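You operate a simulated robot arm through the tools that you are given. There is no shell and no other tool. Be economical: measure what you need, move in short steps, check, and stop when the job is done.

You are at the controls of a simulated two-armed robot. One attempt, no reset.

## Task
Brush the pink sieve, then slot it and the purple one by colour.
Fine: brush it clean; each stands in the sieve rack's slot of its colour; use the cream brush and put it back. Set down upright: cream brush. What is to be rubbed or washed off counts as gone when no trace of it is left.

Only the result counts: the job must be done as asked and must still hold three seconds after the hand-in. Knocking over, shifting, dropping, spilling or breaking anything else fails it.

## Robot
Two 7-joint arms with two-finger parallel grippers on one trunk, on a base that drives. Base frame: it is fixed to the floor where the robot stands at the start and does not move with it; the origin is under the middle of the robot, x ahead of it, y to its left, z up; the surface under the hand at the start is at about z = 880. Lengths are in mm, angles in rad, forces in N, time in s.
The left shoulder is at the start at [-92, 119, 825], the right one opposite. With the tool pointing down near the work surface each hand reaches from about 100 to 560 mm from the robot's upright axis, wherever it stands, measured 20 degrees to its own side. Places, roughly: red pad [750, 1500, 1000]. Payload 3.43 kg a hand.
Tool frame (each hand has its own): the origin (TCP) lies between the finger pads and is the grasp point; the fingertips stand 30 mm ahead of it; z points along the fingers, y is the line along which they close. The gripper opens to 94 mm. The fingers are 28 mm wide and 10 mm thick; the gripper's body (50 by 96 mm) begins 55 mm behind the TCP.
Orientation is told as [roll, pitch, yaw] about the base's x, y, z axes, in that order, counted from this pose: with the fingers straight down and closing along the base's y, the tool's x points along the base's -x, its y along +y and its z along -z.

## Interface
- The arms move only by the tool jog_arm. It takes "left_increments", "right_increments" or both (then of equal length, played together; a hand with none holds still); each is a list of rows, each a list of 7 numbers: the shift along the tool's x, y, z in mm, then the turn, a rotation vector about the tool's x, y, z in rad, then the gripper command, from -1 (shut) to 1 (fully open), values between in proportion. In form: [[dx, dy, dz, rx, ry, rz, fingers], ...]. A call has 1 to 8 rows; each row is the pose to reach, as a shift and turn from the pose commanded when the call began, along the tool's axes at that moment. Each row takes 0.2 s and may step no farther than 50 mm and 0.15 rad from the row before; otherwise, or with a gripper value out of range, the whole call is refused. Where a pose cannot be reached the arm comes as near as it can. A force on the tool above 40 N (or 10 N above the force at the start of the call, whichever is more), or a blocked arm, ends the call early, and 0.2 s more pass. Each finger travels about 153 mm/s and halts on what it meets, pressing with about 34 N; the grip force reading is that of the motor and also rises with nothing between the fingers. The clock runs only during rows and for 0.2 s after the last one: add rows that repeat a pose to give the fingers time. It gives the time, the measured TCP pose, the force on the tool (base axes), the opening and the grip force at its end, in the units of the frame above (readings bear some noise), with the torque about the TCP (base axes, N m) and any sound that the robot's microphone picked up, and new pictures: "views" is both (left out), scene, wrist or none (wrist: the cameras of the hands that moved).
- Cameras (640 x 400 px; columns grow to the right, rows downward): "scene" is now at [23.4, 27.2, 1524.4]; the picture's right is [0.39, -0.92, 0.00], its down [-0.76, -0.32, -0.56] and it looks along [0.51, 0.22, -0.83] (base axes); focal length 272 px, centre (320, 200). "left" rides on the left gripper at [76, -14, -102] in its tool frame; the picture's right is [0.18, 0.98, 0.00], its down [-0.75, 0.14, -0.64] and it looks along [-0.63, 0.12, 0.77] (tool axes); focal length 243 px, centre (320, 200). "right" rides on the right gripper at [76, 14, -102] in its tool frame; the picture's right is [-0.18, 0.98, 0.00], its down [-0.75, -0.14, -0.64] and it looks along [-0.63, -0.12, 0.77] (tool axes); focal length 243 px, centre (320, 200). There is no depth. A picture from a camera that has moved, and an enlarged one, comes with that camera's place and axes in the base frame and with its lens.
- raise_lower(by): slides the trunk up (or, below 0, down) by that many mm; the arms and the scene camera ride with it, the base frame stays. It gives what a move gives, with no picture.
- roll_base(legs): drives the robot by 1 to 6 legs, each [ahead, left, turn to the left] in mm, mm and rad, along the robot's own axes; the way and the turn of a leg run together, so that a leg with both is an arc; at most 1500 mm and 3.142 rad a leg. The arms and the cameras ride along, it lands a little off, and it stops where it bumps. It gives what a move gives, and a new picture of the scene camera.
- head_to(pan, tilt): turns the head with the scene camera to pan (to the left, within 2.496 rad either way) and tilt (down, from -0.506 to 1.204), counted from straight ahead of the robot. It gives what a move gives, and a new picture of the scene camera.
- zoom(camera, box): a new picture of the part [left, top, right, bottom] of that camera's present view, enlarged. The clock stands still meanwhile.
- close_job(): hands the job in; it is judged then, once.

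Work in short steps. Places have to be worked out from the pictures, the camera data and where the tool is seen: move nearer, look again, correct. Check each grasp and each placing, and mend what went wrong. You have 120 turns and 260 pictures in all, those below and enlarged ones among them. Open the grippers and draw the arms clear of the work before you hand the job in, unless the task says otherwise; then end with one line.

The tools are called by a JSON object that holds its "op" and its "data". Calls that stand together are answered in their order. jog_arm: Moves the arms, as the interface text tells. Its arguments: {"type":"object","properties":{"left_increments":{"type":"array","items":{"type":"array","items":{"type":"number"}}},"right_increments":{"type":"array","items":{"type":"array","items":{"type":"number"}}},"views":{"type":"string","enum":["both","scene","wrist","none"]}},"required":[]} The other tools are called the same way: raise_lower (by) slides the trunk up or down; roll_base (legs) drives the base; head_to (pan, tilt) turns the head that bears the scene camera; zoom (camera, box) takes an enlarged picture of a part of a camera's view; close_job () hands the job in.

At the start:

```text
t: 0.0
left_ee_pos: [277.5, 394.7, 1147.4]
left_tcp_rot: [0.001, 0.001, 0.001]
left_contact_force: [0.9, 0.1, -0.1]
left_torque: [0.02, -0.03, 0.01]
left_finger_gap: 94.1
left_grip_force: 0.1
right_ee_pos: [298.2, 11.7, 1134.3]
right_tcp_rot: [-0.001, 0.0, 0.001]
right_contact_force: [0.5, 0.1, 0.1]
right_torque: [-0.02, 0.01, 0.0]
right_finger_gap: 94.0
right_grip_force: 0.0
trunk travel left (down, up): [-250.0, 85.0]
robot x, y, heading: [-1.3, 1.6, -0.0]
head pan, tilt: [0.401, 0.977]
```

scene: 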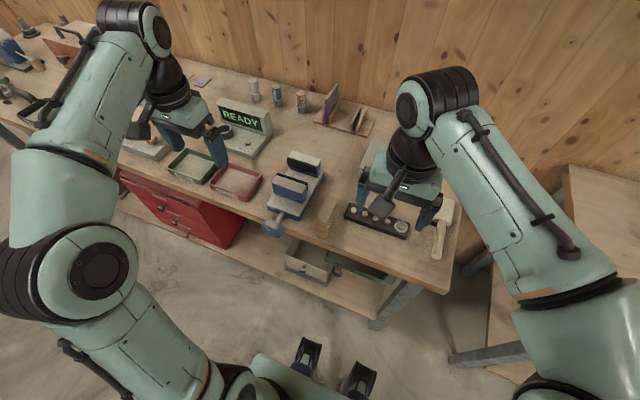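
right: 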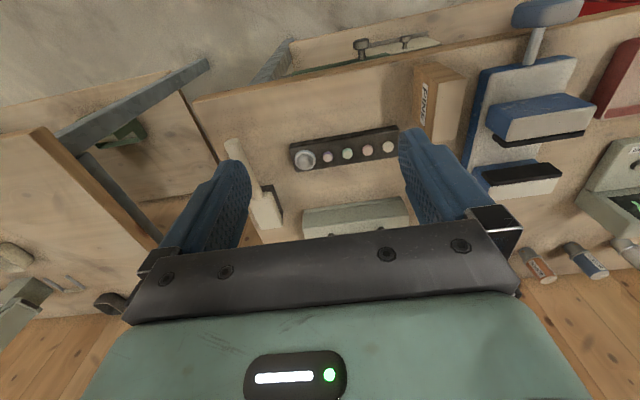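
left: 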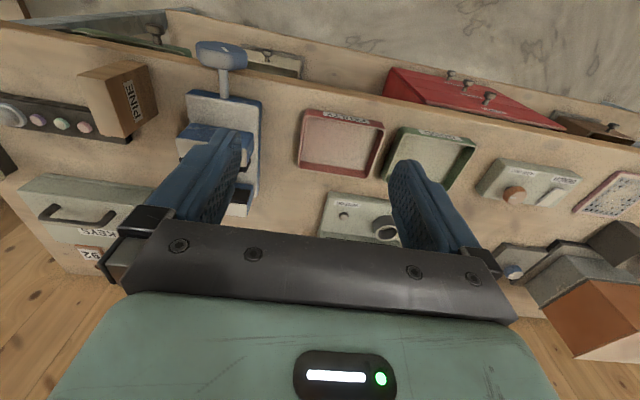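

The work surface shows a vise, trays and a brush-like item, but no sieves that I can identify yet. I'll zoom in on parts of the scene to find them.

{"op": "zoom", "data": {"camera": "scene", "box": [0, 0, 240, 150]}}

{"op": "zoom", "data": {"camera": "scene", "box": [200, 60, 480, 235]}}

{"op": "head_to", "data": {"pan": 1.3, "tilt": 0.7}}

{"op": "head_to", "data": {"pan": -0.8, "tilt": 0.7}}

```text
2.67 times, centred on (120, 75) of scene
camera zoom: at [23.4, 27.2, 1524.4], right [0.39, -0.92, 0.0], down [-0.76, -0.32, -0.56], along [0.51, 0.22, -0.83], focal length 726 px, centre (853, 533)
```

zoom: 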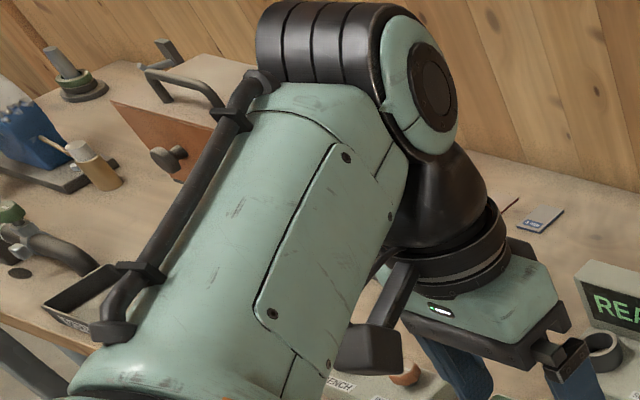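

```text
2.29 times, centred on (340, 148) of scene
camera zoom: at [23.4, 27.2, 1524.4], right [0.39, -0.92, 0.0], down [-0.76, -0.32, -0.56], along [0.51, 0.22, -0.83], focal length 622 px, centre (274, 320)
```

zoom: 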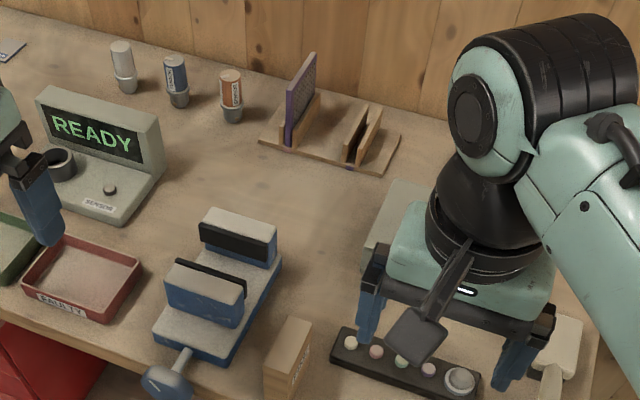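

```text
t: 1.2
left_ee_pos: [278.3, 395.6, 1146.4]
left_tcp_rot: [0.0, 0.0, 0.0]
left_contact_force: [-0.2, 0.2, 0.0]
left_torque: [0.03, 0.01, 0.01]
left_finger_gap: 94.0
left_grip_force: 0.0
right_ee_pos: [297.1, 12.4, 1135.2]
right_tcp_rot: [0.001, 0.0, -0.001]
right_contact_force: [-0.1, 0.8, -0.3]
right_torque: [-0.02, 0.01, 0.0]
right_finger_gap: 94.0
right_grip_force: 0.1
trunk travel left (down, up): [-250.0, 85.0]
robot x, y, heading: [-1.9, -1.6, 0.0]
head pan, tilt: [1.3, 0.7]
camera scene: at [-19.1, 81.2, 1546.2], right [0.96, -0.27, 0.0], down [-0.17, -0.62, -0.76], along [0.2, 0.74, -0.64], focal length 272 px, centre (320, 200)
```

scene: 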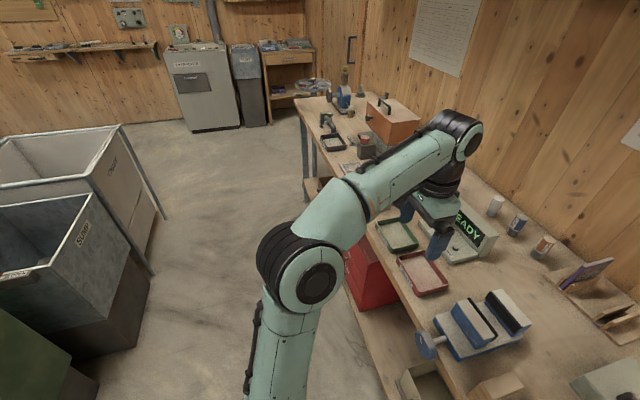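

```text
t: 3.2
left_ee_pos: [277.6, 396.2, 1147.0]
left_tcp_rot: [-0.002, -0.001, -0.002]
left_contact_force: [0.0, 0.2, -0.6]
left_torque: [0.0, 0.0, 0.01]
left_finger_gap: 94.2
left_grip_force: 0.0
right_ee_pos: [297.5, 11.8, 1135.6]
right_tcp_rot: [0.001, 0.001, -0.002]
right_contact_force: [-0.8, -0.1, 0.3]
right_torque: [-0.01, -0.01, -0.02]
right_finger_gap: 94.0
right_grip_force: 0.0
trunk travel left (down, up): [-250.0, 85.0]
robot x, y, heading: [-4.0, 3.3, -0.001]
head pan, tilt: [-0.799, 0.7]
camera scene: at [17.3, -61.4, 1546.2], right [-0.72, -0.7, 0.0], down [-0.45, 0.46, -0.76], along [0.53, -0.55, -0.64], focal length 272 px, centre (320, 200)
```

scene: 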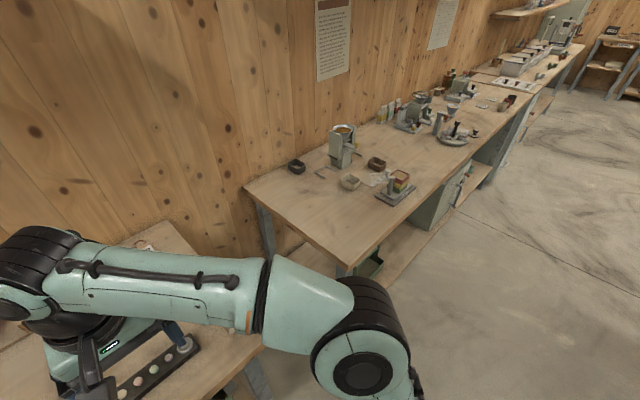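

I can see another bench to the right, and a purple plate standing in a slotted block on this bench. I'll zoom in on each.

{"op": "zoom", "data": {"camera": "scene", "box": [240, 90, 440, 215]}}

{"op": "zoom", "data": {"camera": "scene", "box": [400, 20, 600, 145]}}

{"op": "head_to", "data": {"pan": 2.3, "tilt": 0.4}}

{"op": "head_to", "data": {"pan": -2.0, "tilt": 0.4}}

```text
3.20 times, centred on (340, 152) of scene
camera zoom: at [17.3, -61.4, 1546.2], right [-0.72, -0.7, 0.0], down [-0.45, 0.46, -0.76], along [0.53, -0.55, -0.64], focal length 871 px, centre (256, 352)
```

zoom: 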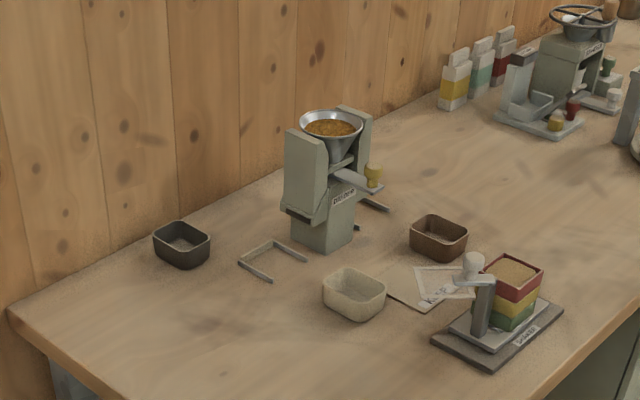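

```text
3.20 times, centred on (500, 82) of scene
camera zoom: at [17.3, -61.4, 1546.2], right [-0.72, -0.7, 0.0], down [-0.45, 0.46, -0.76], along [0.53, -0.55, -0.64], focal length 871 px, centre (-256, 576)
```

zoom: 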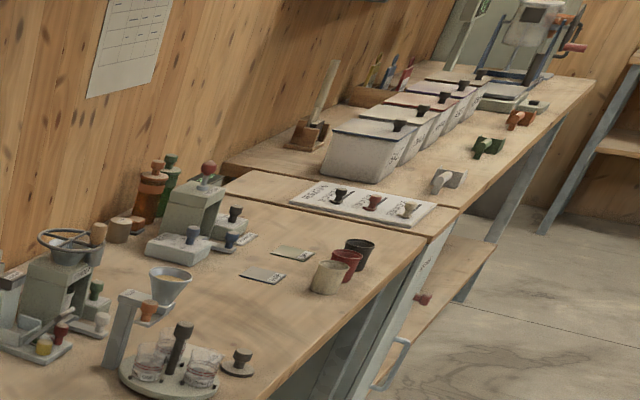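

```text
t: 5.9
left_ee_pos: [278.0, 394.9, 1147.5]
left_tcp_rot: [-0.001, -0.002, -0.001]
left_contact_force: [0.4, 0.7, -1.0]
left_torque: [0.05, 0.02, 0.01]
left_finger_gap: 94.1
left_grip_force: 0.1
right_ee_pos: [297.2, 11.2, 1135.7]
right_tcp_rot: [0.0, 0.0, 0.0]
right_contact_force: [-0.5, 0.8, -1.0]
right_torque: [0.04, 0.01, -0.01]
right_finger_gap: 93.7
right_grip_force: 0.0
trunk travel left (down, up): [-250.0, 85.0]
robot x, y, heading: [-1.1, 1.3, -0.003]
head pan, tilt: [2.3, 0.4]
camera scene: at [-103.6, 68.5, 1573.1], right [0.75, 0.67, 0.0], down [0.26, -0.29, -0.92], along [-0.61, 0.69, -0.39], focal length 272 px, centre (320, 200)
```

scene: 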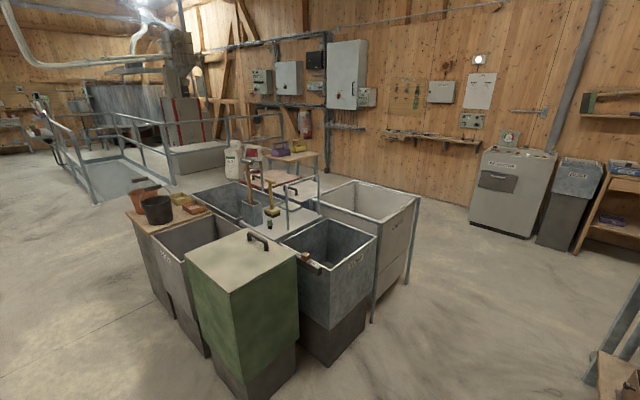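

```text
t: 9.3
left_ee_pos: [276.5, 395.4, 1147.2]
left_tcp_rot: [0.0, 0.0, 0.0]
left_contact_force: [0.6, 0.5, -0.4]
left_torque: [0.01, -0.01, 0.01]
left_finger_gap: 94.0
left_grip_force: 0.0
right_ee_pos: [297.1, 12.1, 1135.2]
right_tcp_rot: [-0.001, 0.0, -0.001]
right_contact_force: [-0.3, 0.3, -0.3]
right_torque: [-0.03, -0.01, -0.05]
right_finger_gap: 93.7
right_grip_force: 0.0
trunk travel left (down, up): [-250.0, 85.0]
robot x, y, heading: [-3.7, 3.0, -0.0]
head pan, tilt: [-2.0, 0.4]
camera scene: at [-80.5, -84.8, 1573.1], right [-0.91, 0.42, 0.0], down [0.16, 0.35, -0.92], along [-0.38, -0.84, -0.39], focal length 272 px, centre (320, 200)
```

scene: 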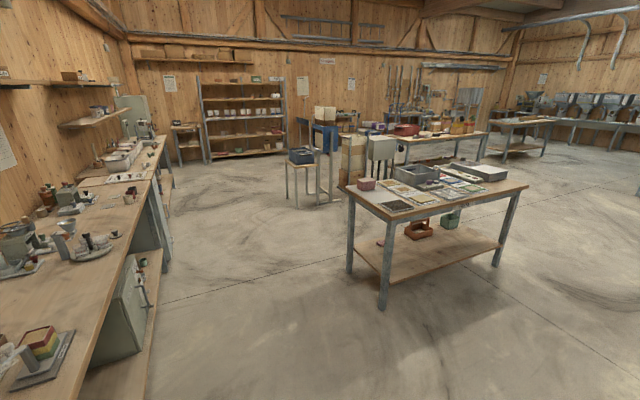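

This is a big workshop, so I'll look closely at the near rack with the purple plate first.

{"op": "head_to", "data": {"pan": 0.1, "tilt": 0.75}}

{"op": "zoom", "data": {"camera": "scene", "box": [160, 100, 360, 225]}}

```text
t: 11.3
left_ee_pos: [275.3, 394.9, 1147.2]
left_tcp_rot: [0.001, -0.002, 0.001]
left_contact_force: [0.4, 0.4, 0.3]
left_torque: [0.02, 0.01, -0.02]
left_finger_gap: 94.1
left_grip_force: 0.1
right_ee_pos: [297.6, 12.0, 1135.7]
right_tcp_rot: [-0.001, 0.0, 0.0]
right_contact_force: [0.1, 0.8, 0.8]
right_torque: [0.0, 0.0, 0.02]
right_finger_gap: 94.0
right_grip_force: 0.0
trunk travel left (down, up): [-250.0, 85.0]
robot x, y, heading: [-1.1, 3.5, 0.0]
head pan, tilt: [0.099, 0.75]
camera scene: at [40.5, 7.6, 1542.0], right [0.1, -1.0, 0.0], down [-0.68, -0.07, -0.73], along [0.73, 0.07, -0.68], focal length 272 px, centre (320, 200)
```

scene: 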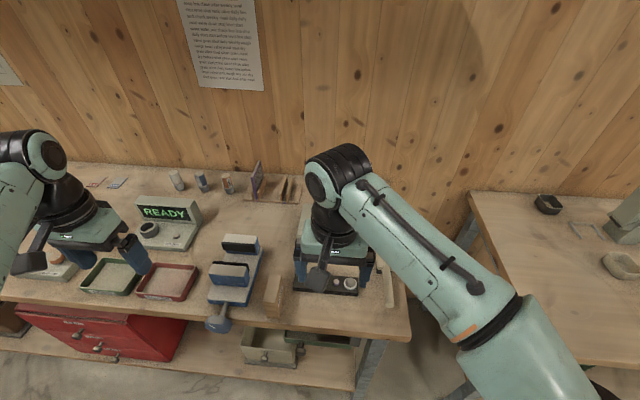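

```text
3.20 times, centred on (260, 162) of scene
camera zoom: at [40.5, 7.6, 1542.0], right [0.1, -1.0, 0.0], down [-0.68, -0.07, -0.73], along [0.73, 0.07, -0.68], focal length 871 px, centre (512, 320)
```

zoom: 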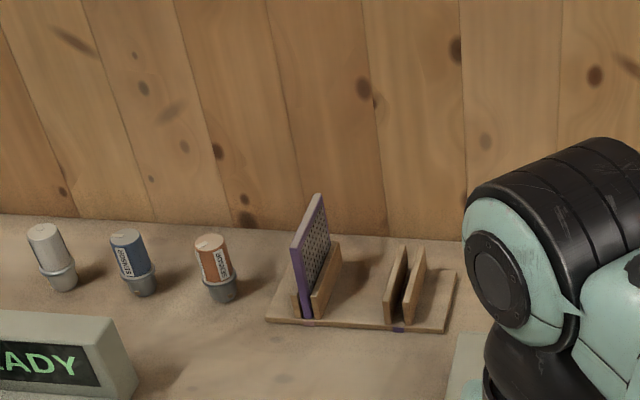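

This is the sieve rack: the purple sieve is in the left slot and the right slot is marked purple. The left wrist picture shows a pink-framed dotted square, so I'll zoom there, and on the brush candidate.

{"op": "zoom", "data": {"camera": "left", "box": [440, 130, 640, 255]}}

{"op": "zoom", "data": {"camera": "right", "box": [200, 110, 440, 260]}}

{"op": "head_to", "data": {"pan": 1.0, "tilt": 0.8}}

{"op": "zoom", "data": {"camera": "scene", "box": [160, 40, 360, 165]}}

```text
3.20 times, centred on (540, 192) of left
camera zoom: at [200.5, 382.6, 1250.6], right [-0.18, 0.98, 0.0], down [0.75, 0.14, 0.64], along [0.63, 0.12, -0.77], focal length 776 px, centre (-384, 224)
```

zoom: 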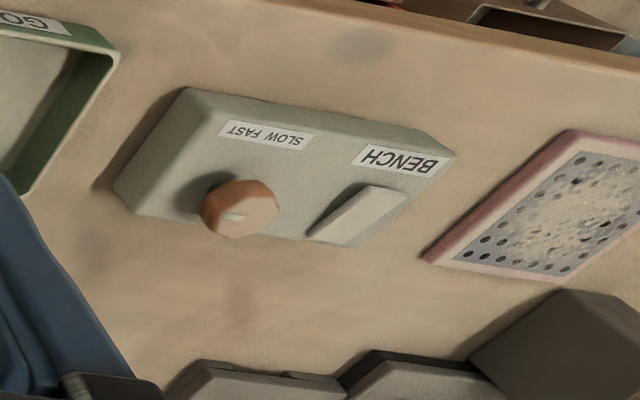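

```text
2.67 times, centred on (320, 185) of right
camera zoom: at [220.4, 26.1, 1236.8], right [0.18, 0.98, 0.0], down [0.75, -0.14, 0.64], along [0.63, -0.12, -0.77], focal length 647 px, centre (320, 240)
```

zoom: 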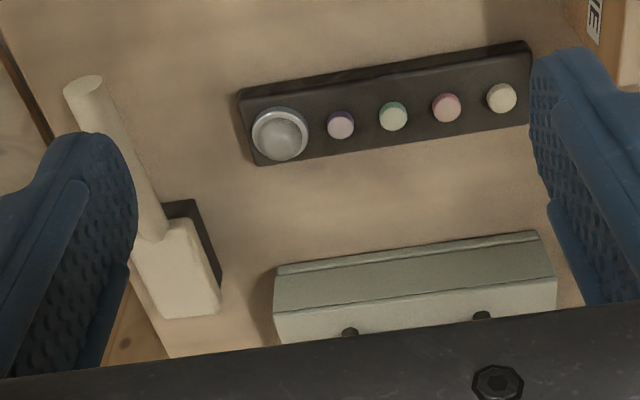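

```text
t: 12.5
left_ee_pos: [277.1, 395.0, 1146.4]
left_tcp_rot: [0.0, 0.0, -0.001]
left_contact_force: [-0.4, -0.3, -0.7]
left_torque: [0.02, 0.0, 0.02]
left_finger_gap: 94.1
left_grip_force: 0.0
right_ee_pos: [297.1, 10.9, 1136.3]
right_tcp_rot: [0.0, 0.0, 0.001]
right_contact_force: [0.7, 0.0, -0.8]
right_torque: [0.0, 0.0, 0.0]
right_finger_gap: 93.9
right_grip_force: 0.0
trunk travel left (down, up): [-250.0, 85.0]
robot x, y, heading: [-0.6, 1.8, -0.001]
head pan, tilt: [1.0, 0.799]
camera scene: at [1.7, 67.2, 1538.0], right [0.84, -0.54, 0.0], down [-0.39, -0.6, -0.7], along [0.38, 0.59, -0.72], focal length 272 px, centre (320, 200)
```

scene: 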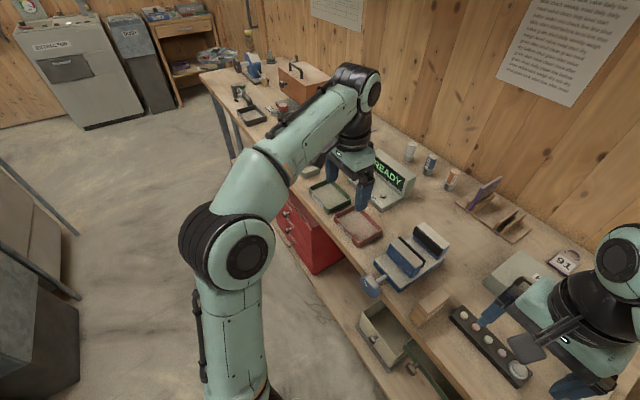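

```text
3.20 times, centred on (260, 102) of scene
camera zoom: at [1.7, 67.2, 1538.0], right [0.84, -0.54, 0.0], down [-0.39, -0.6, -0.7], along [0.38, 0.59, -0.72], focal length 871 px, centre (512, 512)
```

zoom: 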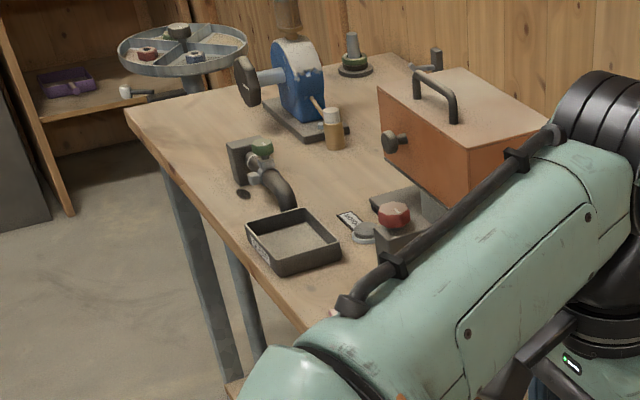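

The pink sieve is around (386, 993), with powder on it. A cream brush seems to be near (500, -130), so I'll look at that area closely.

{"op": "jog_arm", "data": {"right_increments": [[40, 0, 0, 0, 0, 0, 1], [80, -20, 0, 0, 0, 0, 1], [80, -60, 0, 0, 0, 0, 1], [80, -100, 0, 0, 0, 0, 1], [80, -140, 0, 0, 0, 0, 1]], "views": "wrist"}}

{"op": "head_to", "data": {"pan": -0.3, "tilt": 0.95}}

```text
t: 13.7
left_ee_pos: [276.2, 394.7, 1147.0]
left_tcp_rot: [-0.001, -0.003, 0.0]
left_contact_force: [0.1, 0.3, 0.4]
left_torque: [0.02, 0.05, 0.0]
left_finger_gap: 94.0
left_grip_force: 0.1
right_ee_pos: [217.0, -129.6, 1136.8]
right_tcp_rot: [0.001, -0.002, 0.0]
right_contact_force: [-0.5, -0.2, -0.1]
right_torque: [-0.05, 0.05, -0.05]
right_finger_gap: 94.1
right_grip_force: 0.0
trunk travel left (down, up): [-250.0, 85.0]
robot x, y, heading: [0.4, -0.1, -0.002]
head pan, tilt: [1.0, 0.799]
camera right: at [139.7, -115.9, 1239.4], right [0.18, 0.98, 0.0], down [0.75, -0.14, 0.64], along [0.63, -0.12, -0.77], focal length 243 px, centre (320, 200)
```

right: 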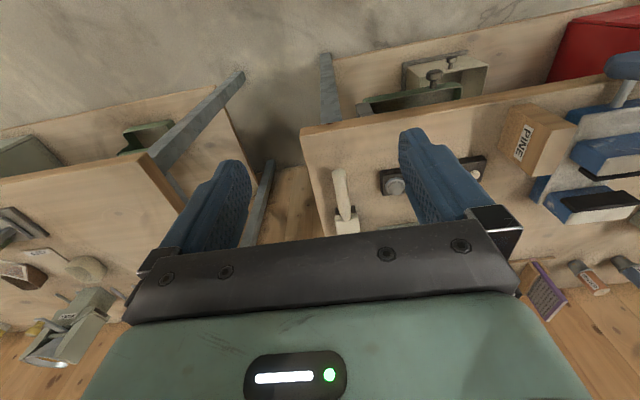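

```text
t: 15.2
left_ee_pos: [276.4, 395.9, 1146.8]
left_tcp_rot: [0.0, 0.0, 0.001]
left_contact_force: [-0.4, 0.0, 0.0]
left_torque: [0.01, 0.03, -0.03]
left_finger_gap: 94.1
left_grip_force: 0.0
right_ee_pos: [216.9, -129.3, 1138.5]
right_tcp_rot: [0.001, 0.0, -0.001]
right_contact_force: [0.0, 0.0, 0.0]
right_torque: [0.0, -0.01, 0.0]
right_finger_gap: 94.1
right_grip_force: 0.1
trunk travel left (down, up): [-250.0, 85.0]
robot x, y, heading: [-0.2, 0.6, -0.002]
head pan, tilt: [-0.3, 0.949]
camera scene: at [27.6, -22.0, 1526.5], right [-0.3, -0.96, 0.0], down [-0.78, 0.24, -0.58], along [0.56, -0.17, -0.81], focal length 272 px, centre (320, 200)
```

scene: 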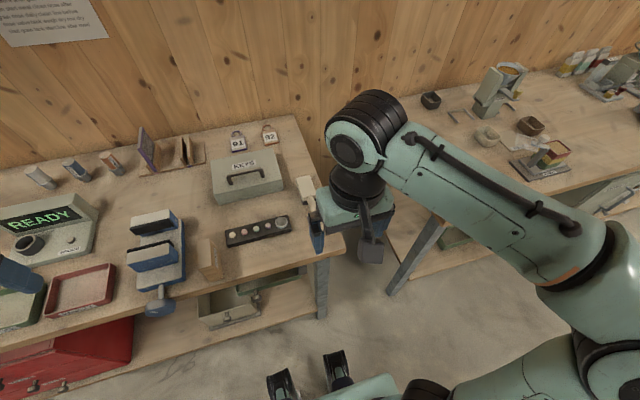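

The cream brush is visible at the right edge of the bench. I'll zoom in on it from both cameras.

{"op": "zoom", "data": {"camera": "scene", "box": [200, 140, 360, 240]}}

{"op": "zoom", "data": {"camera": "right", "box": [280, 140, 440, 240]}}

{"op": "zoom", "data": {"camera": "scene", "box": [230, 300, 430, 400]}}

```text
4.00 times, centred on (280, 190) of scene
camera zoom: at [27.6, -22.0, 1526.5], right [-0.3, -0.96, 0.0], down [-0.78, 0.24, -0.58], along [0.56, -0.17, -0.81], focal length 1088 px, centre (480, 240)
```

zoom: 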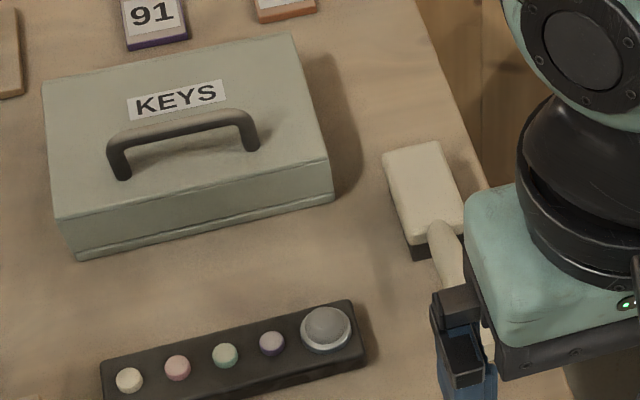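

```text
4.00 times, centred on (360, 190) of right
camera zoom: at [140.3, -114.4, 1239.3], right [0.18, 0.98, 0.0], down [0.75, -0.14, 0.64], along [0.63, -0.12, -0.77], focal length 970 px, centre (160, 240)
```

zoom: 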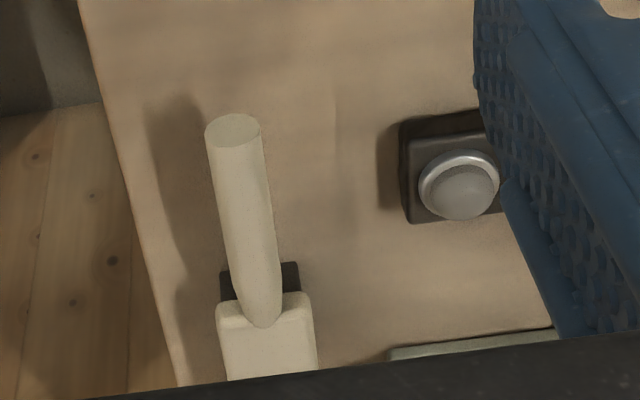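

```text
3.20 times, centred on (330, 350) of scene
camera zoom: at [27.6, -22.0, 1526.5], right [-0.3, -0.96, 0.0], down [-0.78, 0.24, -0.58], along [0.56, -0.17, -0.81], focal length 871 px, centre (288, -280)
```

zoom: 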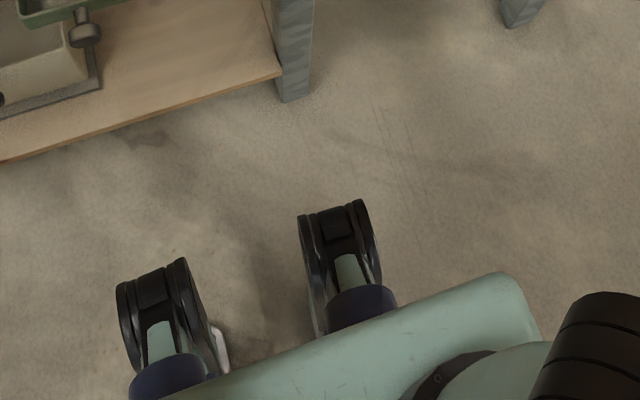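

The brush stands on dark bristles, with its head at about x 465–545, y -126, and a handle about 22 mm thick rising toward me to an end at (354, -127, 916). I'll bring the right hand above the handle at x 405 and check.

{"op": "jog_arm", "data": {"right_increments": [[-48, 1, 0, 0, 0, 0, 1], [-94, 2, 10, 0, 0, 0, 1], [-141, 2, 45, 0, 0, 0, 1], [-188, 2, 60, 0, 0, 0, 1], [-188, 2, 105, 0, 0, 0, 1], [-188, 2, 145, 0, 0, 0, 1], [-188, 2, 165, 0, 0, 0, 1]]}}

```text
refused: row 3 steps farther than a row can; nothing moved
```

Row 3 was too long a step, so I'll split the move up.

{"op": "jog_arm", "data": {"right_increments": [[-48, 1, 0, 0, 0, 0, 1], [-94, 2, 5, 0, 0, 0, 1], [-141, 2, 15, 0, 0, 0, 1], [-188, 2, 25, 0, 0, 0, 1], [-188, 2, 70, 0, 0, 0, 1], [-188, 2, 115, 0, 0, 0, 1], [-188, 2, 160, 0, 0, 0, 1]]}}

```text
t: 16.8
left_ee_pos: [277.8, 394.9, 1146.8]
left_tcp_rot: [0.001, 0.001, -0.001]
left_contact_force: [0.0, 0.0, 1.0]
left_torque: [0.03, -0.02, 0.02]
left_finger_gap: 94.2
left_grip_force: 0.0
right_ee_pos: [405.5, -126.6, 974.7]
right_tcp_rot: [0.001, 0.0, 0.001]
right_contact_force: [0.5, -0.4, -0.1]
right_torque: [-0.05, -0.03, 0.01]
right_finger_gap: 94.2
right_grip_force: 0.0
trunk travel left (down, up): [-250.0, 85.0]
robot x, y, heading: [-0.3, 0.1, -0.0]
head pan, tilt: [-0.3, 0.949]
camera scene: at [27.8, -22.2, 1526.5], right [-0.3, -0.96, 0.0], down [-0.78, 0.24, -0.58], along [0.56, -0.17, -0.81], focal length 272 px, centre (320, 200)
camera right: at [329.5, -113.0, 1076.1], right [0.18, 0.98, 0.0], down [0.75, -0.14, 0.64], along [0.63, -0.12, -0.77], focal length 243 px, centre (320, 200)
```

scene: 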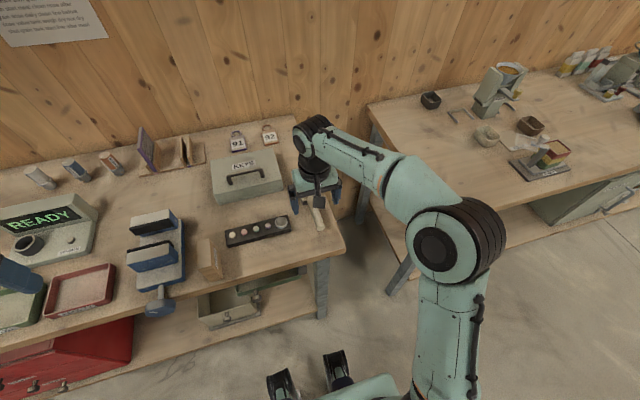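
right: 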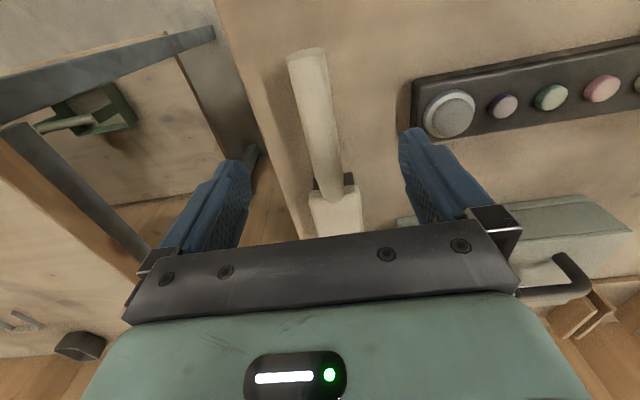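

The handle lies centred between the fingers. I'll half-close to clear the button panel, go down to z≈917, then close.

{"op": "jog_arm", "data": {"right_increments": [[0, 0, 0, 0, 0, 0, 0], [0, -1, 30, 0, 0, 0, 0], [0, -1, 57, 0, 0, 0, 0], [0, -1, 57, 0, 0, 0, -0.6], [0, -1, 57, 0, 0, 0, -1], [0, -1, 57, 0, 0, 0, -1]]}}

```text
t: 18.2
left_ee_pos: [277.0, 394.0, 1147.2]
left_tcp_rot: [0.0, 0.001, -0.001]
left_contact_force: [0.1, -0.1, 0.1]
left_torque: [-0.01, -0.04, 0.0]
left_finger_gap: 94.2
left_grip_force: 0.1
right_ee_pos: [402.8, -128.2, 918.9]
right_tcp_rot: [0.0, 0.0, -0.001]
right_contact_force: [0.0, 1.7, 1.9]
right_torque: [-0.01, -0.08, 0.04]
right_finger_gap: 27.6
right_grip_force: 33.6
trunk travel left (down, up): [-250.0, 85.0]
robot x, y, heading: [-0.3, -3.8, -0.004]
head pan, tilt: [-0.3, 0.949]
camera scene: at [27.5, -22.0, 1526.5], right [-0.3, -0.96, 0.0], down [-0.78, 0.24, -0.58], along [0.56, -0.17, -0.81], focal length 272 px, centre (320, 200)
camera right: at [326.8, -114.5, 1020.5], right [0.18, 0.98, 0.0], down [0.75, -0.14, 0.64], along [0.63, -0.12, -0.77], focal length 243 px, centre (320, 200)
```

scene: 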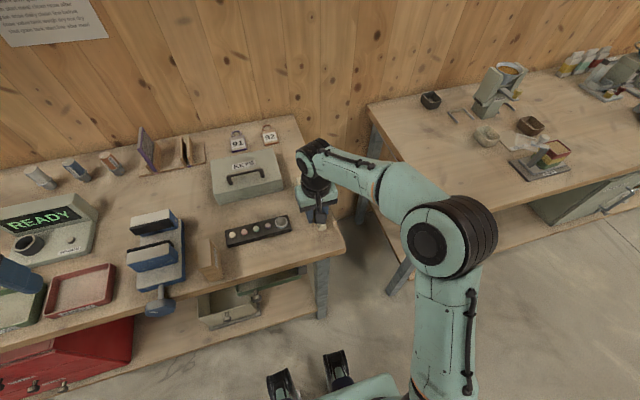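
right: 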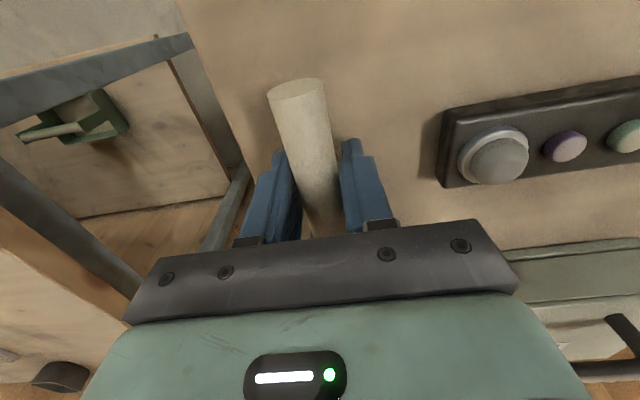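

The handle is gripped at 27.6 mm; I'll note the home pose as TCP (403, -128, 919), yaw 0. Lifting straight up now.

{"op": "jog_arm", "data": {"right_increments": [[0, 0, -20, 0, 0, 0, -1], [0, 0, -60, 0, 0, 0, -1], [0, 0, -105, 0, 0, 0, -1], [0, 0, -150, 0, 0, 0, -1], [0, 0, -195, 0, 0, 0, -1], [0, 0, -230, 0, 0, 0, -1], [40, 0, -230, 0, 0, 0, -1], [80, 0, -230, 0, 0, 0, -1]]}}

```text
t: 20.0
left_ee_pos: [276.8, 395.7, 1147.3]
left_tcp_rot: [0.0, -0.002, 0.001]
left_contact_force: [0.3, 1.0, 0.1]
left_torque: [0.05, -0.01, 0.02]
left_finger_gap: 93.9
left_grip_force: 0.0
right_ee_pos: [322.8, -130.9, 1147.3]
right_tcp_rot: [0.0, 0.0, 0.0]
right_contact_force: [0.0, 0.2, -1.2]
right_torque: [-0.01, 0.09, 0.0]
right_finger_gap: 27.6
right_grip_force: 34.2
trunk travel left (down, up): [-250.0, 85.0]
robot x, y, heading: [-0.7, -4.1, 0.002]
head pan, tilt: [-0.3, 0.949]
camera scene: at [27.0, -22.2, 1526.4], right [-0.3, -0.96, 0.0], down [-0.78, 0.24, -0.58], along [0.56, -0.17, -0.81], focal length 272 px, centre (320, 200)
camera right: at [246.2, -116.4, 1249.2], right [0.18, 0.98, 0.0], down [0.75, -0.14, 0.64], along [0.63, -0.12, -0.77], focal length 243 px, centre (320, 200)
```

scene: 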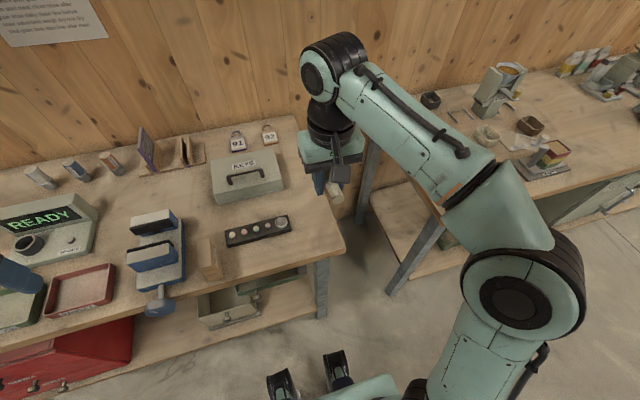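
right: 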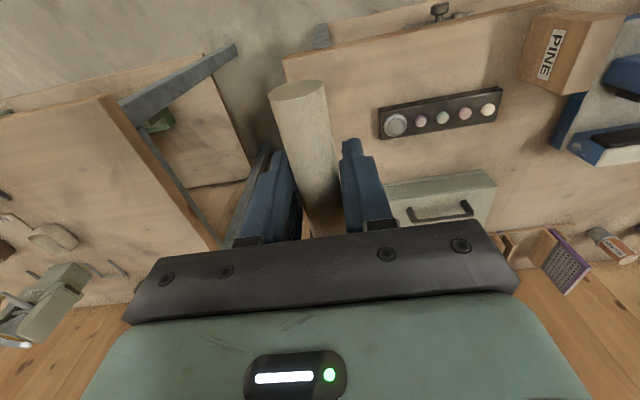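

The brush is held firmly. I'll turn the head left and drive left in two legs, keeping parallel to the bench.

{"op": "roll_base", "data": {"legs": [[0, 500, 0], [0, 450, 0]]}}

{"op": "head_to", "data": {"pan": 0.1, "tilt": 0.95}}

```text
t: 28.9
left_ee_pos: [259.2, 1344.4, 1145.8]
left_tcp_rot: [0.0, 0.0, 0.018]
left_contact_force: [-0.3, 0.8, -0.7]
left_torque: [0.02, 0.0, -0.01]
left_finger_gap: 94.0
left_grip_force: 0.1
right_ee_pos: [315.5, 819.5, 1147.0]
right_tcp_rot: [0.0, -0.001, 0.018]
right_contact_force: [-0.8, 0.2, -0.9]
right_torque: [0.0, 0.12, 0.01]
right_finger_gap: 27.6
right_grip_force: 34.1
trunk travel left (down, up): [-250.0, 85.0]
robot x, y, heading: [-11.2, 946.6, 0.023]
head pan, tilt: [-0.3, 0.949]
camera scene: at [16.7, 922.8, 1526.5], right [-0.28, -0.96, 0.0], down [-0.78, 0.23, -0.58], along [0.56, -0.16, -0.81], focal length 272 px, centre (320, 200)
```

scene: 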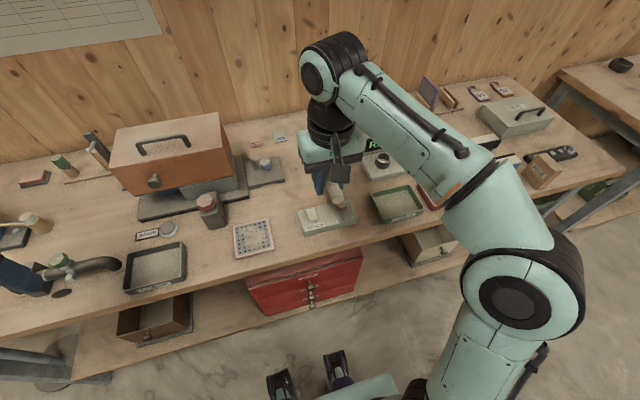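

```text
t: 29.8
left_ee_pos: [258.2, 1344.5, 1146.7]
left_tcp_rot: [0.001, -0.001, 0.019]
left_contact_force: [0.0, 0.5, 0.0]
left_torque: [-0.01, -0.01, 0.0]
left_finger_gap: 94.2
left_grip_force: 0.1
right_ee_pos: [315.6, 820.1, 1147.4]
right_tcp_rot: [0.001, 0.001, 0.019]
right_contact_force: [-0.8, 0.6, -1.0]
right_torque: [-0.02, 0.14, -0.01]
right_finger_gap: 27.6
right_grip_force: 33.9
trunk travel left (down, up): [-250.0, 85.0]
robot x, y, heading: [-13.7, 947.1, 0.017]
head pan, tilt: [0.099, 0.949]
camera scene: at [19.1, 951.3, 1526.5], right [0.12, -0.99, 0.0], down [-0.81, -0.1, -0.58], along [0.58, 0.07, -0.81], focal length 272 px, centre (320, 200)
```

scene: 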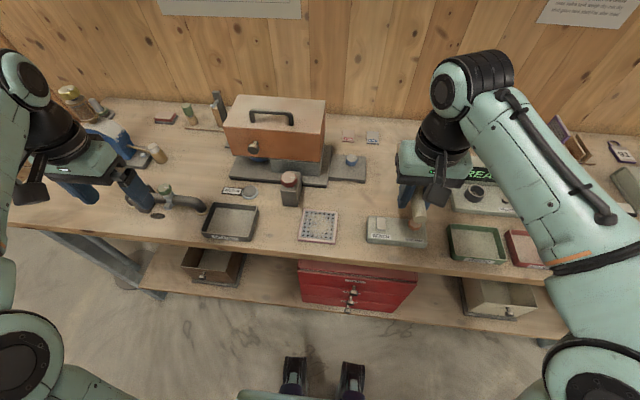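

I'm now in front of the pink sieve. I'll zoom in on it to see the dirt and the surroundings.

{"op": "zoom", "data": {"camera": "scene", "box": [210, 160, 430, 297]}}

{"op": "zoom", "data": {"camera": "scene", "box": [290, 200, 350, 250]}}

```text
2.91 times, centred on (320, 228) of scene
camera zoom: at [19.1, 951.3, 1526.5], right [0.12, -0.99, 0.0], down [-0.81, -0.1, -0.58], along [0.58, 0.07, -0.81], focal length 792 px, centre (320, 117)
```

zoom: 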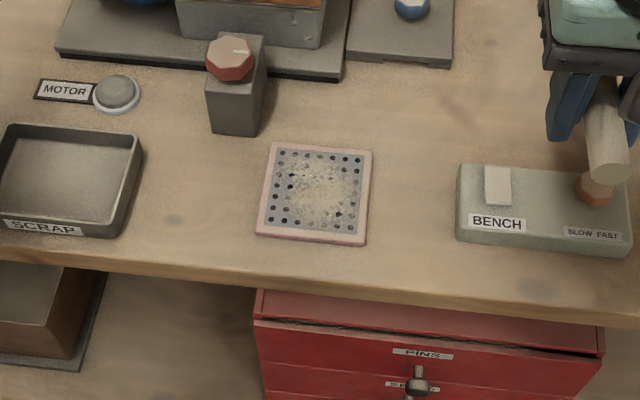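

```text
8.00 times, centred on (320, 225) of scene
camera zoom: at [19.1, 951.3, 1526.5], right [0.12, -0.99, 0.0], down [-0.81, -0.1, -0.58], along [0.58, 0.07, -0.81], focal length 2177 px, centre (320, 0)
```

zoom: 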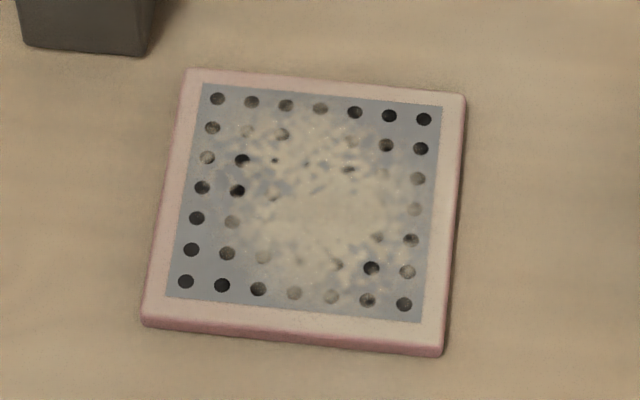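

The sieve is a 97 mm square at x 337–435, y 950–1047. The brush head is about 80 mm long in x, so sweeps along y with TCP x≈283 cover the mesh. Moving above it now, staying high.

{"op": "jog_arm", "data": {"right_increments": [[8, 40, 0, 0, 0, 0, -1], [15, 80, 0, 0, 0, 0, -1], [22, 120, 0, 0, 0, 0, -1], [30, 155, 0, 0, 0, -0.019, -1], [30, 155, 45, 0, 0, -0.019, -1], [30, 155, 90, 0, 0, -0.019, -1], [30, 155, 135, 0, 0, -0.019, -1], [30, 155, 175, 0, 0, -0.019, -1]]}}

```text
t: 31.6
left_ee_pos: [257.7, 1344.5, 1146.4]
left_tcp_rot: [0.001, 0.0, 0.019]
left_contact_force: [0.8, -0.6, -0.2]
left_torque: [-0.02, -0.01, 0.01]
left_finger_gap: 93.8
left_grip_force: 0.0
right_ee_pos: [284.2, 974.9, 971.4]
right_tcp_rot: [-0.001, 0.001, 0.038]
right_contact_force: [0.7, 0.2, -1.9]
right_torque: [-0.04, 0.13, -0.02]
right_finger_gap: 27.9
right_grip_force: 33.7
trunk travel left (down, up): [-250.0, 85.0]
robot x, y, heading: [-9.6, 943.8, 0.016]
head pan, tilt: [0.099, 0.949]
camera scene: at [19.2, 951.7, 1526.5], right [0.12, -0.99, 0.0], down [-0.81, -0.1, -0.58], along [0.58, 0.07, -0.81], focal length 272 px, centre (320, 200)
camera right: at [207.2, 987.0, 1072.5], right [0.15, 0.99, 0.0], down [0.76, -0.11, 0.64], along [0.64, -0.09, -0.77], focal length 243 px, centre (320, 200)
```

scene: 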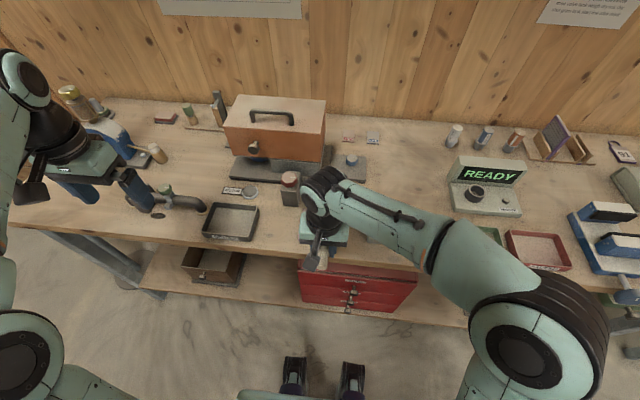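
right: 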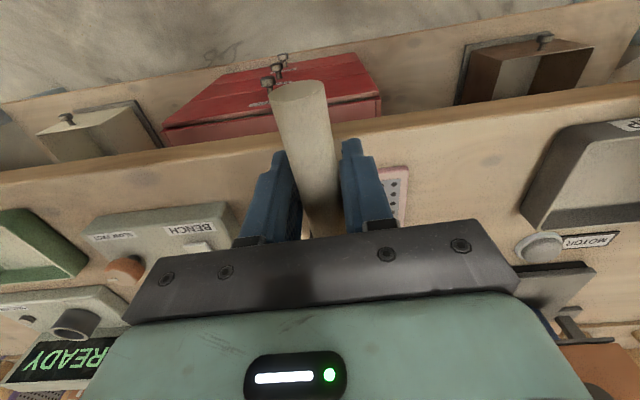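

Yaw turned the wrong way, to 0.038; tool +rz is base -yaw. I'll correct it while lowering to just above the sieve and watch the force.

{"op": "jog_arm", "data": {"right_increments": [[0, 0, 20, 0, 0, 0.038, -1], [0, 0, 36, 0, 0, 0.038, -1], [0, 0, 39, 0, 0, 0.038, -1], [0, 0, 41, 0, 0, 0.038, -1], [0, 0, 41, 0, 0, 0.038, -1]], "views": "none"}}

```text
t: 32.8
left_ee_pos: [258.4, 1344.1, 1147.4]
left_tcp_rot: [0.0, 0.0, 0.02]
left_contact_force: [0.8, 0.1, 0.5]
left_torque: [-0.02, 0.0, 0.04]
left_finger_gap: 93.9
left_grip_force: 0.1
right_ee_pos: [283.3, 976.1, 931.2]
right_tcp_rot: [0.0, 0.0, 0.0]
right_contact_force: [-0.2, -0.2, -2.2]
right_torque: [-0.03, 0.13, 0.01]
right_finger_gap: 27.7
right_grip_force: 33.9
trunk travel left (down, up): [-250.0, 85.0]
robot x, y, heading: [-11.3, 945.9, 0.017]
head pan, tilt: [0.099, 0.949]
```

There's no contact yet, since the -2 N is the brush's weight. I'll lower in 1 mm steps.

{"op": "jog_arm", "data": {"right_increments": [[0, 0, 1, 0, 0, 0, -1], [0, 0, 2, 0, 0, 0, -1], [0, 0, 2, 0, 0, 0, -1]], "views": "none"}}

{"op": "jog_arm", "data": {"right_increments": [[0, 0, 1, 0, 0, 0, -1], [0, 0, 2, 0, 0, 0, -1], [0, 0, 2, 0, 0, 0, -1]], "views": "scene"}}

```text
t: 33.6
left_ee_pos: [259.2, 1343.3, 1147.0]
left_tcp_rot: [0.0, -0.001, 0.019]
left_contact_force: [0.5, -0.3, -0.1]
left_torque: [0.02, -0.02, 0.01]
left_finger_gap: 94.3
left_grip_force: 0.0
right_ee_pos: [282.6, 976.1, 928.5]
right_tcp_rot: [-0.002, 0.0, -0.002]
right_contact_force: [-0.4, -0.3, 0.3]
right_torque: [0.02, 0.01, -0.03]
right_finger_gap: 27.6
right_grip_force: 34.2
trunk travel left (down, up): [-250.0, 85.0]
robot x, y, heading: [-11.6, 946.0, 0.021]
head pan, tilt: [0.099, 0.949]
```

```text
t: 34.4
left_ee_pos: [258.7, 1344.2, 1147.3]
left_tcp_rot: [-0.002, -0.002, 0.02]
left_contact_force: [-0.2, -0.8, 0.3]
left_torque: [0.02, 0.0, -0.01]
left_finger_gap: 93.9
left_grip_force: 0.1
right_ee_pos: [282.1, 974.6, 927.8]
right_tcp_rot: [0.0, -0.004, 0.0]
right_contact_force: [-0.1, 0.7, 11.6]
right_torque: [0.04, -0.65, 0.04]
right_finger_gap: 27.6
right_grip_force: 33.5
trunk travel left (down, up): [-250.0, 85.0]
robot x, y, heading: [-13.1, 941.3, 0.018]
head pan, tilt: [0.099, 0.949]
camera scene: at [18.2, 951.6, 1526.5], right [0.12, -0.99, 0.0], down [-0.81, -0.1, -0.58], along [0.58, 0.07, -0.81], focal length 272 px, centre (320, 200)
```

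scene: 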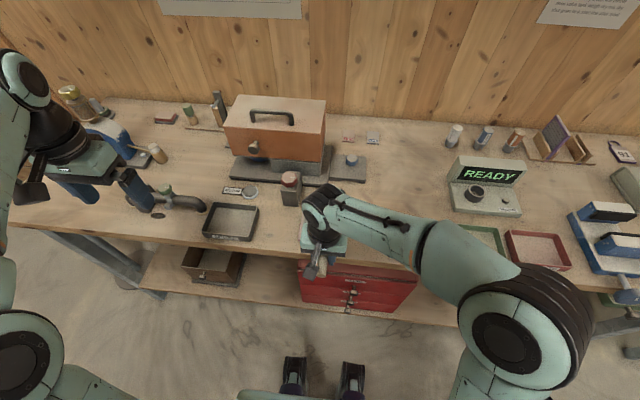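

Contact is about 13 N. I'll ease 0.7 mm and sweep along y across the mesh and back.

{"op": "jog_arm", "data": {"right_increments": [[0, 0, -0.7, 0, 0, 0, -1], [0, 15, -0.7, 0, 0, 0, -1], [0, 30, -0.7, 0, 0, 0, -1], [0, 45, -0.7, 0, 0, 0, -1], [0, 58, -0.7, 0, 0, 0, -1]], "views": "none"}}

{"op": "jog_arm", "data": {"right_increments": [[0, -15, 0, 0, 0, 0, -1], [0, -30, 0, 0, 0, 0, -1], [0, -45, 0, 0, 0, 0, -1], [0, -60, 0, 0, 0, 0, -1], [0, -70, 0, 0, 0, 0, -1]], "views": "none"}}

{"op": "jog_arm", "data": {"right_increments": [[0, 0, -40, 0, 0, 0, -1], [40, -25, -70, 0, 0, 0, -1], [80, -50, -80, 0, 0, 0, -1], [80, -90, -80, 0, 0, 0, -1], [80, -130, -80, 0, 0, 0, -1]], "views": "scene"}}

{"op": "zoom", "data": {"camera": "scene", "box": [290, 200, 350, 250]}}

```text
t: 35.6
left_ee_pos: [257.6, 1345.1, 1146.5]
left_tcp_rot: [0.0, -0.001, 0.018]
left_contact_force: [0.2, -0.4, -0.6]
left_torque: [-0.03, 0.03, 0.02]
left_finger_gap: 94.1
left_grip_force: 0.0
right_ee_pos: [282.4, 1032.7, 926.5]
right_tcp_rot: [0.002, -0.002, -0.001]
right_contact_force: [-0.7, -2.1, 8.0]
right_torque: [0.04, -0.45, -0.16]
right_finger_gap: 27.7
right_grip_force: 34.0
trunk travel left (down, up): [-250.0, 85.0]
robot x, y, heading: [-11.2, 944.9, 0.021]
head pan, tilt: [0.099, 0.949]
```

```text
t: 36.8
left_ee_pos: [258.0, 1344.9, 1146.6]
left_tcp_rot: [0.0, -0.001, 0.018]
left_contact_force: [-0.5, -0.6, 1.4]
left_torque: [0.0, 0.02, 0.0]
left_finger_gap: 94.0
left_grip_force: 0.1
right_ee_pos: [281.8, 960.7, 927.8]
right_tcp_rot: [0.001, 0.0, -0.001]
right_contact_force: [0.1, -0.6, -1.9]
right_torque: [-0.03, 0.1, 0.01]
right_finger_gap: 27.5
right_grip_force: 34.3
trunk travel left (down, up): [-250.0, 85.0]
robot x, y, heading: [-13.8, 945.8, 0.019]
head pan, tilt: [0.099, 0.949]
```

```text
refused: row 2 steps farther than a row can; nothing moved
```

```text
8.00 times, centred on (320, 225) of scene
camera zoom: at [19.0, 951.4, 1526.4], right [0.12, -0.99, 0.0], down [-0.81, -0.1, -0.58], along [0.58, 0.07, -0.81], focal length 2177 px, centre (320, 0)
```

zoom: 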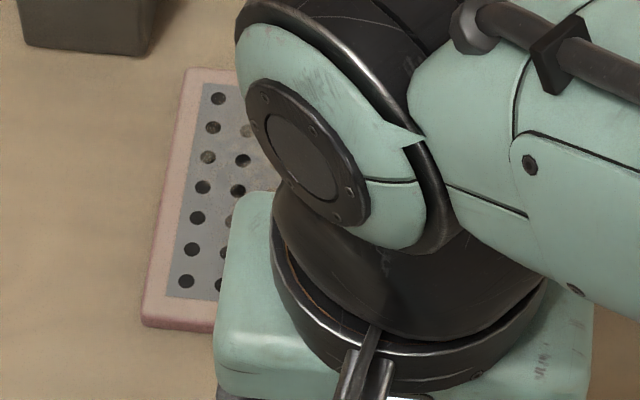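

The sieve didn't move and looks cleaner. I'll lift clear and look at it all.

{"op": "jog_arm", "data": {"right_increments": [[0, 0, -40, 0, 0, 0, -1], [30, -20, -60, 0, 0, 0, -1], [60, -50, -70, 0, 0, 0, -1], [80, -90, -70, 0, 0, 0, -1], [80, -130, -70, 0, 0, 0, -1]], "views": "none"}}

{"op": "zoom", "data": {"camera": "scene", "box": [290, 200, 350, 250]}}

```text
t: 38.0
left_ee_pos: [258.7, 1344.5, 1147.5]
left_tcp_rot: [0.001, -0.003, 0.02]
left_contact_force: [0.4, -0.5, -0.1]
left_torque: [-0.03, -0.01, 0.0]
left_finger_gap: 93.9
left_grip_force: 0.0
right_ee_pos: [200.1, 831.0, 995.5]
right_tcp_rot: [0.0, 0.001, -0.001]
right_contact_force: [0.9, 0.1, -1.8]
right_torque: [0.0, 0.13, 0.01]
right_finger_gap: 27.5
right_grip_force: 33.9
trunk travel left (down, up): [-250.0, 85.0]
robot x, y, heading: [-11.8, 944.5, 0.018]
head pan, tilt: [0.099, 0.949]
```

```text
8.00 times, centred on (320, 225) of scene
camera zoom: at [18.7, 950.6, 1526.5], right [0.12, -0.99, 0.0], down [-0.81, -0.1, -0.58], along [0.58, 0.07, -0.81], focal length 2177 px, centre (320, 0)
```

zoom: 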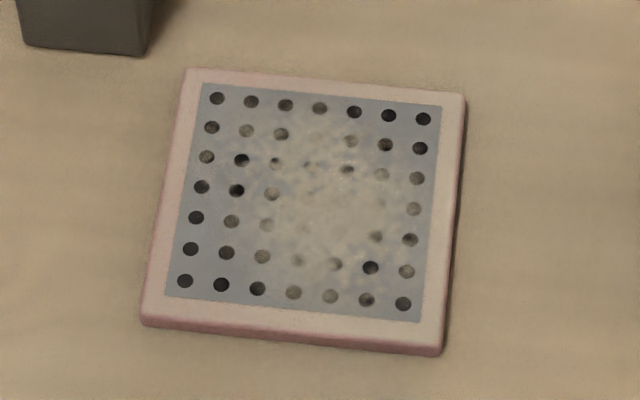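

One pass faded the dirt but traces remain. I'll go back for more strokes with slightly firmer pressure.

{"op": "jog_arm", "data": {"right_increments": [[0, 40, 0, 0, 0, 0, -1], [-20, 85, 0, 0, 0, 0, -1], [-50, 120, 10, 0, 0, 0, -1], [-83, 145, 30, 0, 0, 0, -1], [-83, 145, 62, 0, 0, 0, -1], [-83, 145, 69, 0, 0, 0, -1]], "views": "none"}}

{"op": "jog_arm", "data": {"right_increments": [[0, 20, 0, 0, 0, 0, -1], [0, 40, 0, 0, 0, 0, -1], [0, 58, 0, 0, 0, 0, -1], [0, 40, 0, 0, 0, 0, -1], [0, 20, 0, 0, 0, 0, -1], [0, 0, 0, 0, 0, 0, -1], [0, -8, 0, 0, 0, 0, -1], [0, 0, 0, 0, 0, 0, -1]], "views": "none"}}

```text
t: 39.4
left_ee_pos: [258.7, 1344.2, 1146.9]
left_tcp_rot: [0.001, -0.001, 0.019]
left_contact_force: [0.2, 0.7, 0.1]
left_torque: [0.02, 0.0, 0.03]
left_finger_gap: 94.1
left_grip_force: 0.1
right_ee_pos: [286.9, 979.6, 927.4]
right_tcp_rot: [0.002, 0.0, -0.002]
right_contact_force: [0.2, -0.2, -1.7]
right_torque: [-0.02, 0.16, -0.03]
right_finger_gap: 27.5
right_grip_force: 34.2
trunk travel left (down, up): [-250.0, 85.0]
robot x, y, heading: [-8.8, 946.5, 0.02]
head pan, tilt: [0.099, 0.949]
```

```text
t: 41.2
left_ee_pos: [257.9, 1345.2, 1146.8]
left_tcp_rot: [-0.002, 0.0, 0.019]
left_contact_force: [0.6, 0.2, -0.7]
left_torque: [-0.04, -0.02, 0.02]
left_finger_gap: 94.2
left_grip_force: 0.1
right_ee_pos: [285.3, 976.1, 930.4]
right_tcp_rot: [-0.001, -0.001, -0.002]
right_contact_force: [-0.4, -1.0, -2.1]
right_torque: [0.0, 0.11, 0.02]
right_finger_gap: 27.7
right_grip_force: 33.7
trunk travel left (down, up): [-250.0, 85.0]
robot x, y, heading: [-10.3, 945.3, 0.021]
head pan, tilt: [0.099, 0.949]
```

Those strokes weren't in contact. I'll go 3 mm lower and watch the force.

{"op": "jog_arm", "data": {"right_increments": [[3, -3, 1, 0, 0, 0, -1], [3, -3, 2, 0, 0, 0, -1], [3, -3, 3, 0, 0, 0, -1]], "views": "none"}}

```text
t: 42.0
left_ee_pos: [258.1, 1344.6, 1148.2]
left_tcp_rot: [0.0, -0.002, 0.019]
left_contact_force: [-0.4, 1.2, 0.2]
left_torque: [0.0, -0.04, 0.0]
left_finger_gap: 93.9
left_grip_force: 0.0
right_ee_pos: [281.2, 973.4, 927.5]
right_tcp_rot: [0.0, -0.001, -0.001]
right_contact_force: [-1.0, -0.7, 2.3]
right_torque: [0.04, -0.04, -0.04]
right_finger_gap: 27.4
right_grip_force: 34.1
trunk travel left (down, up): [-250.0, 85.0]
robot x, y, heading: [-9.0, 944.2, 0.015]
head pan, tilt: [0.099, 0.949]
```

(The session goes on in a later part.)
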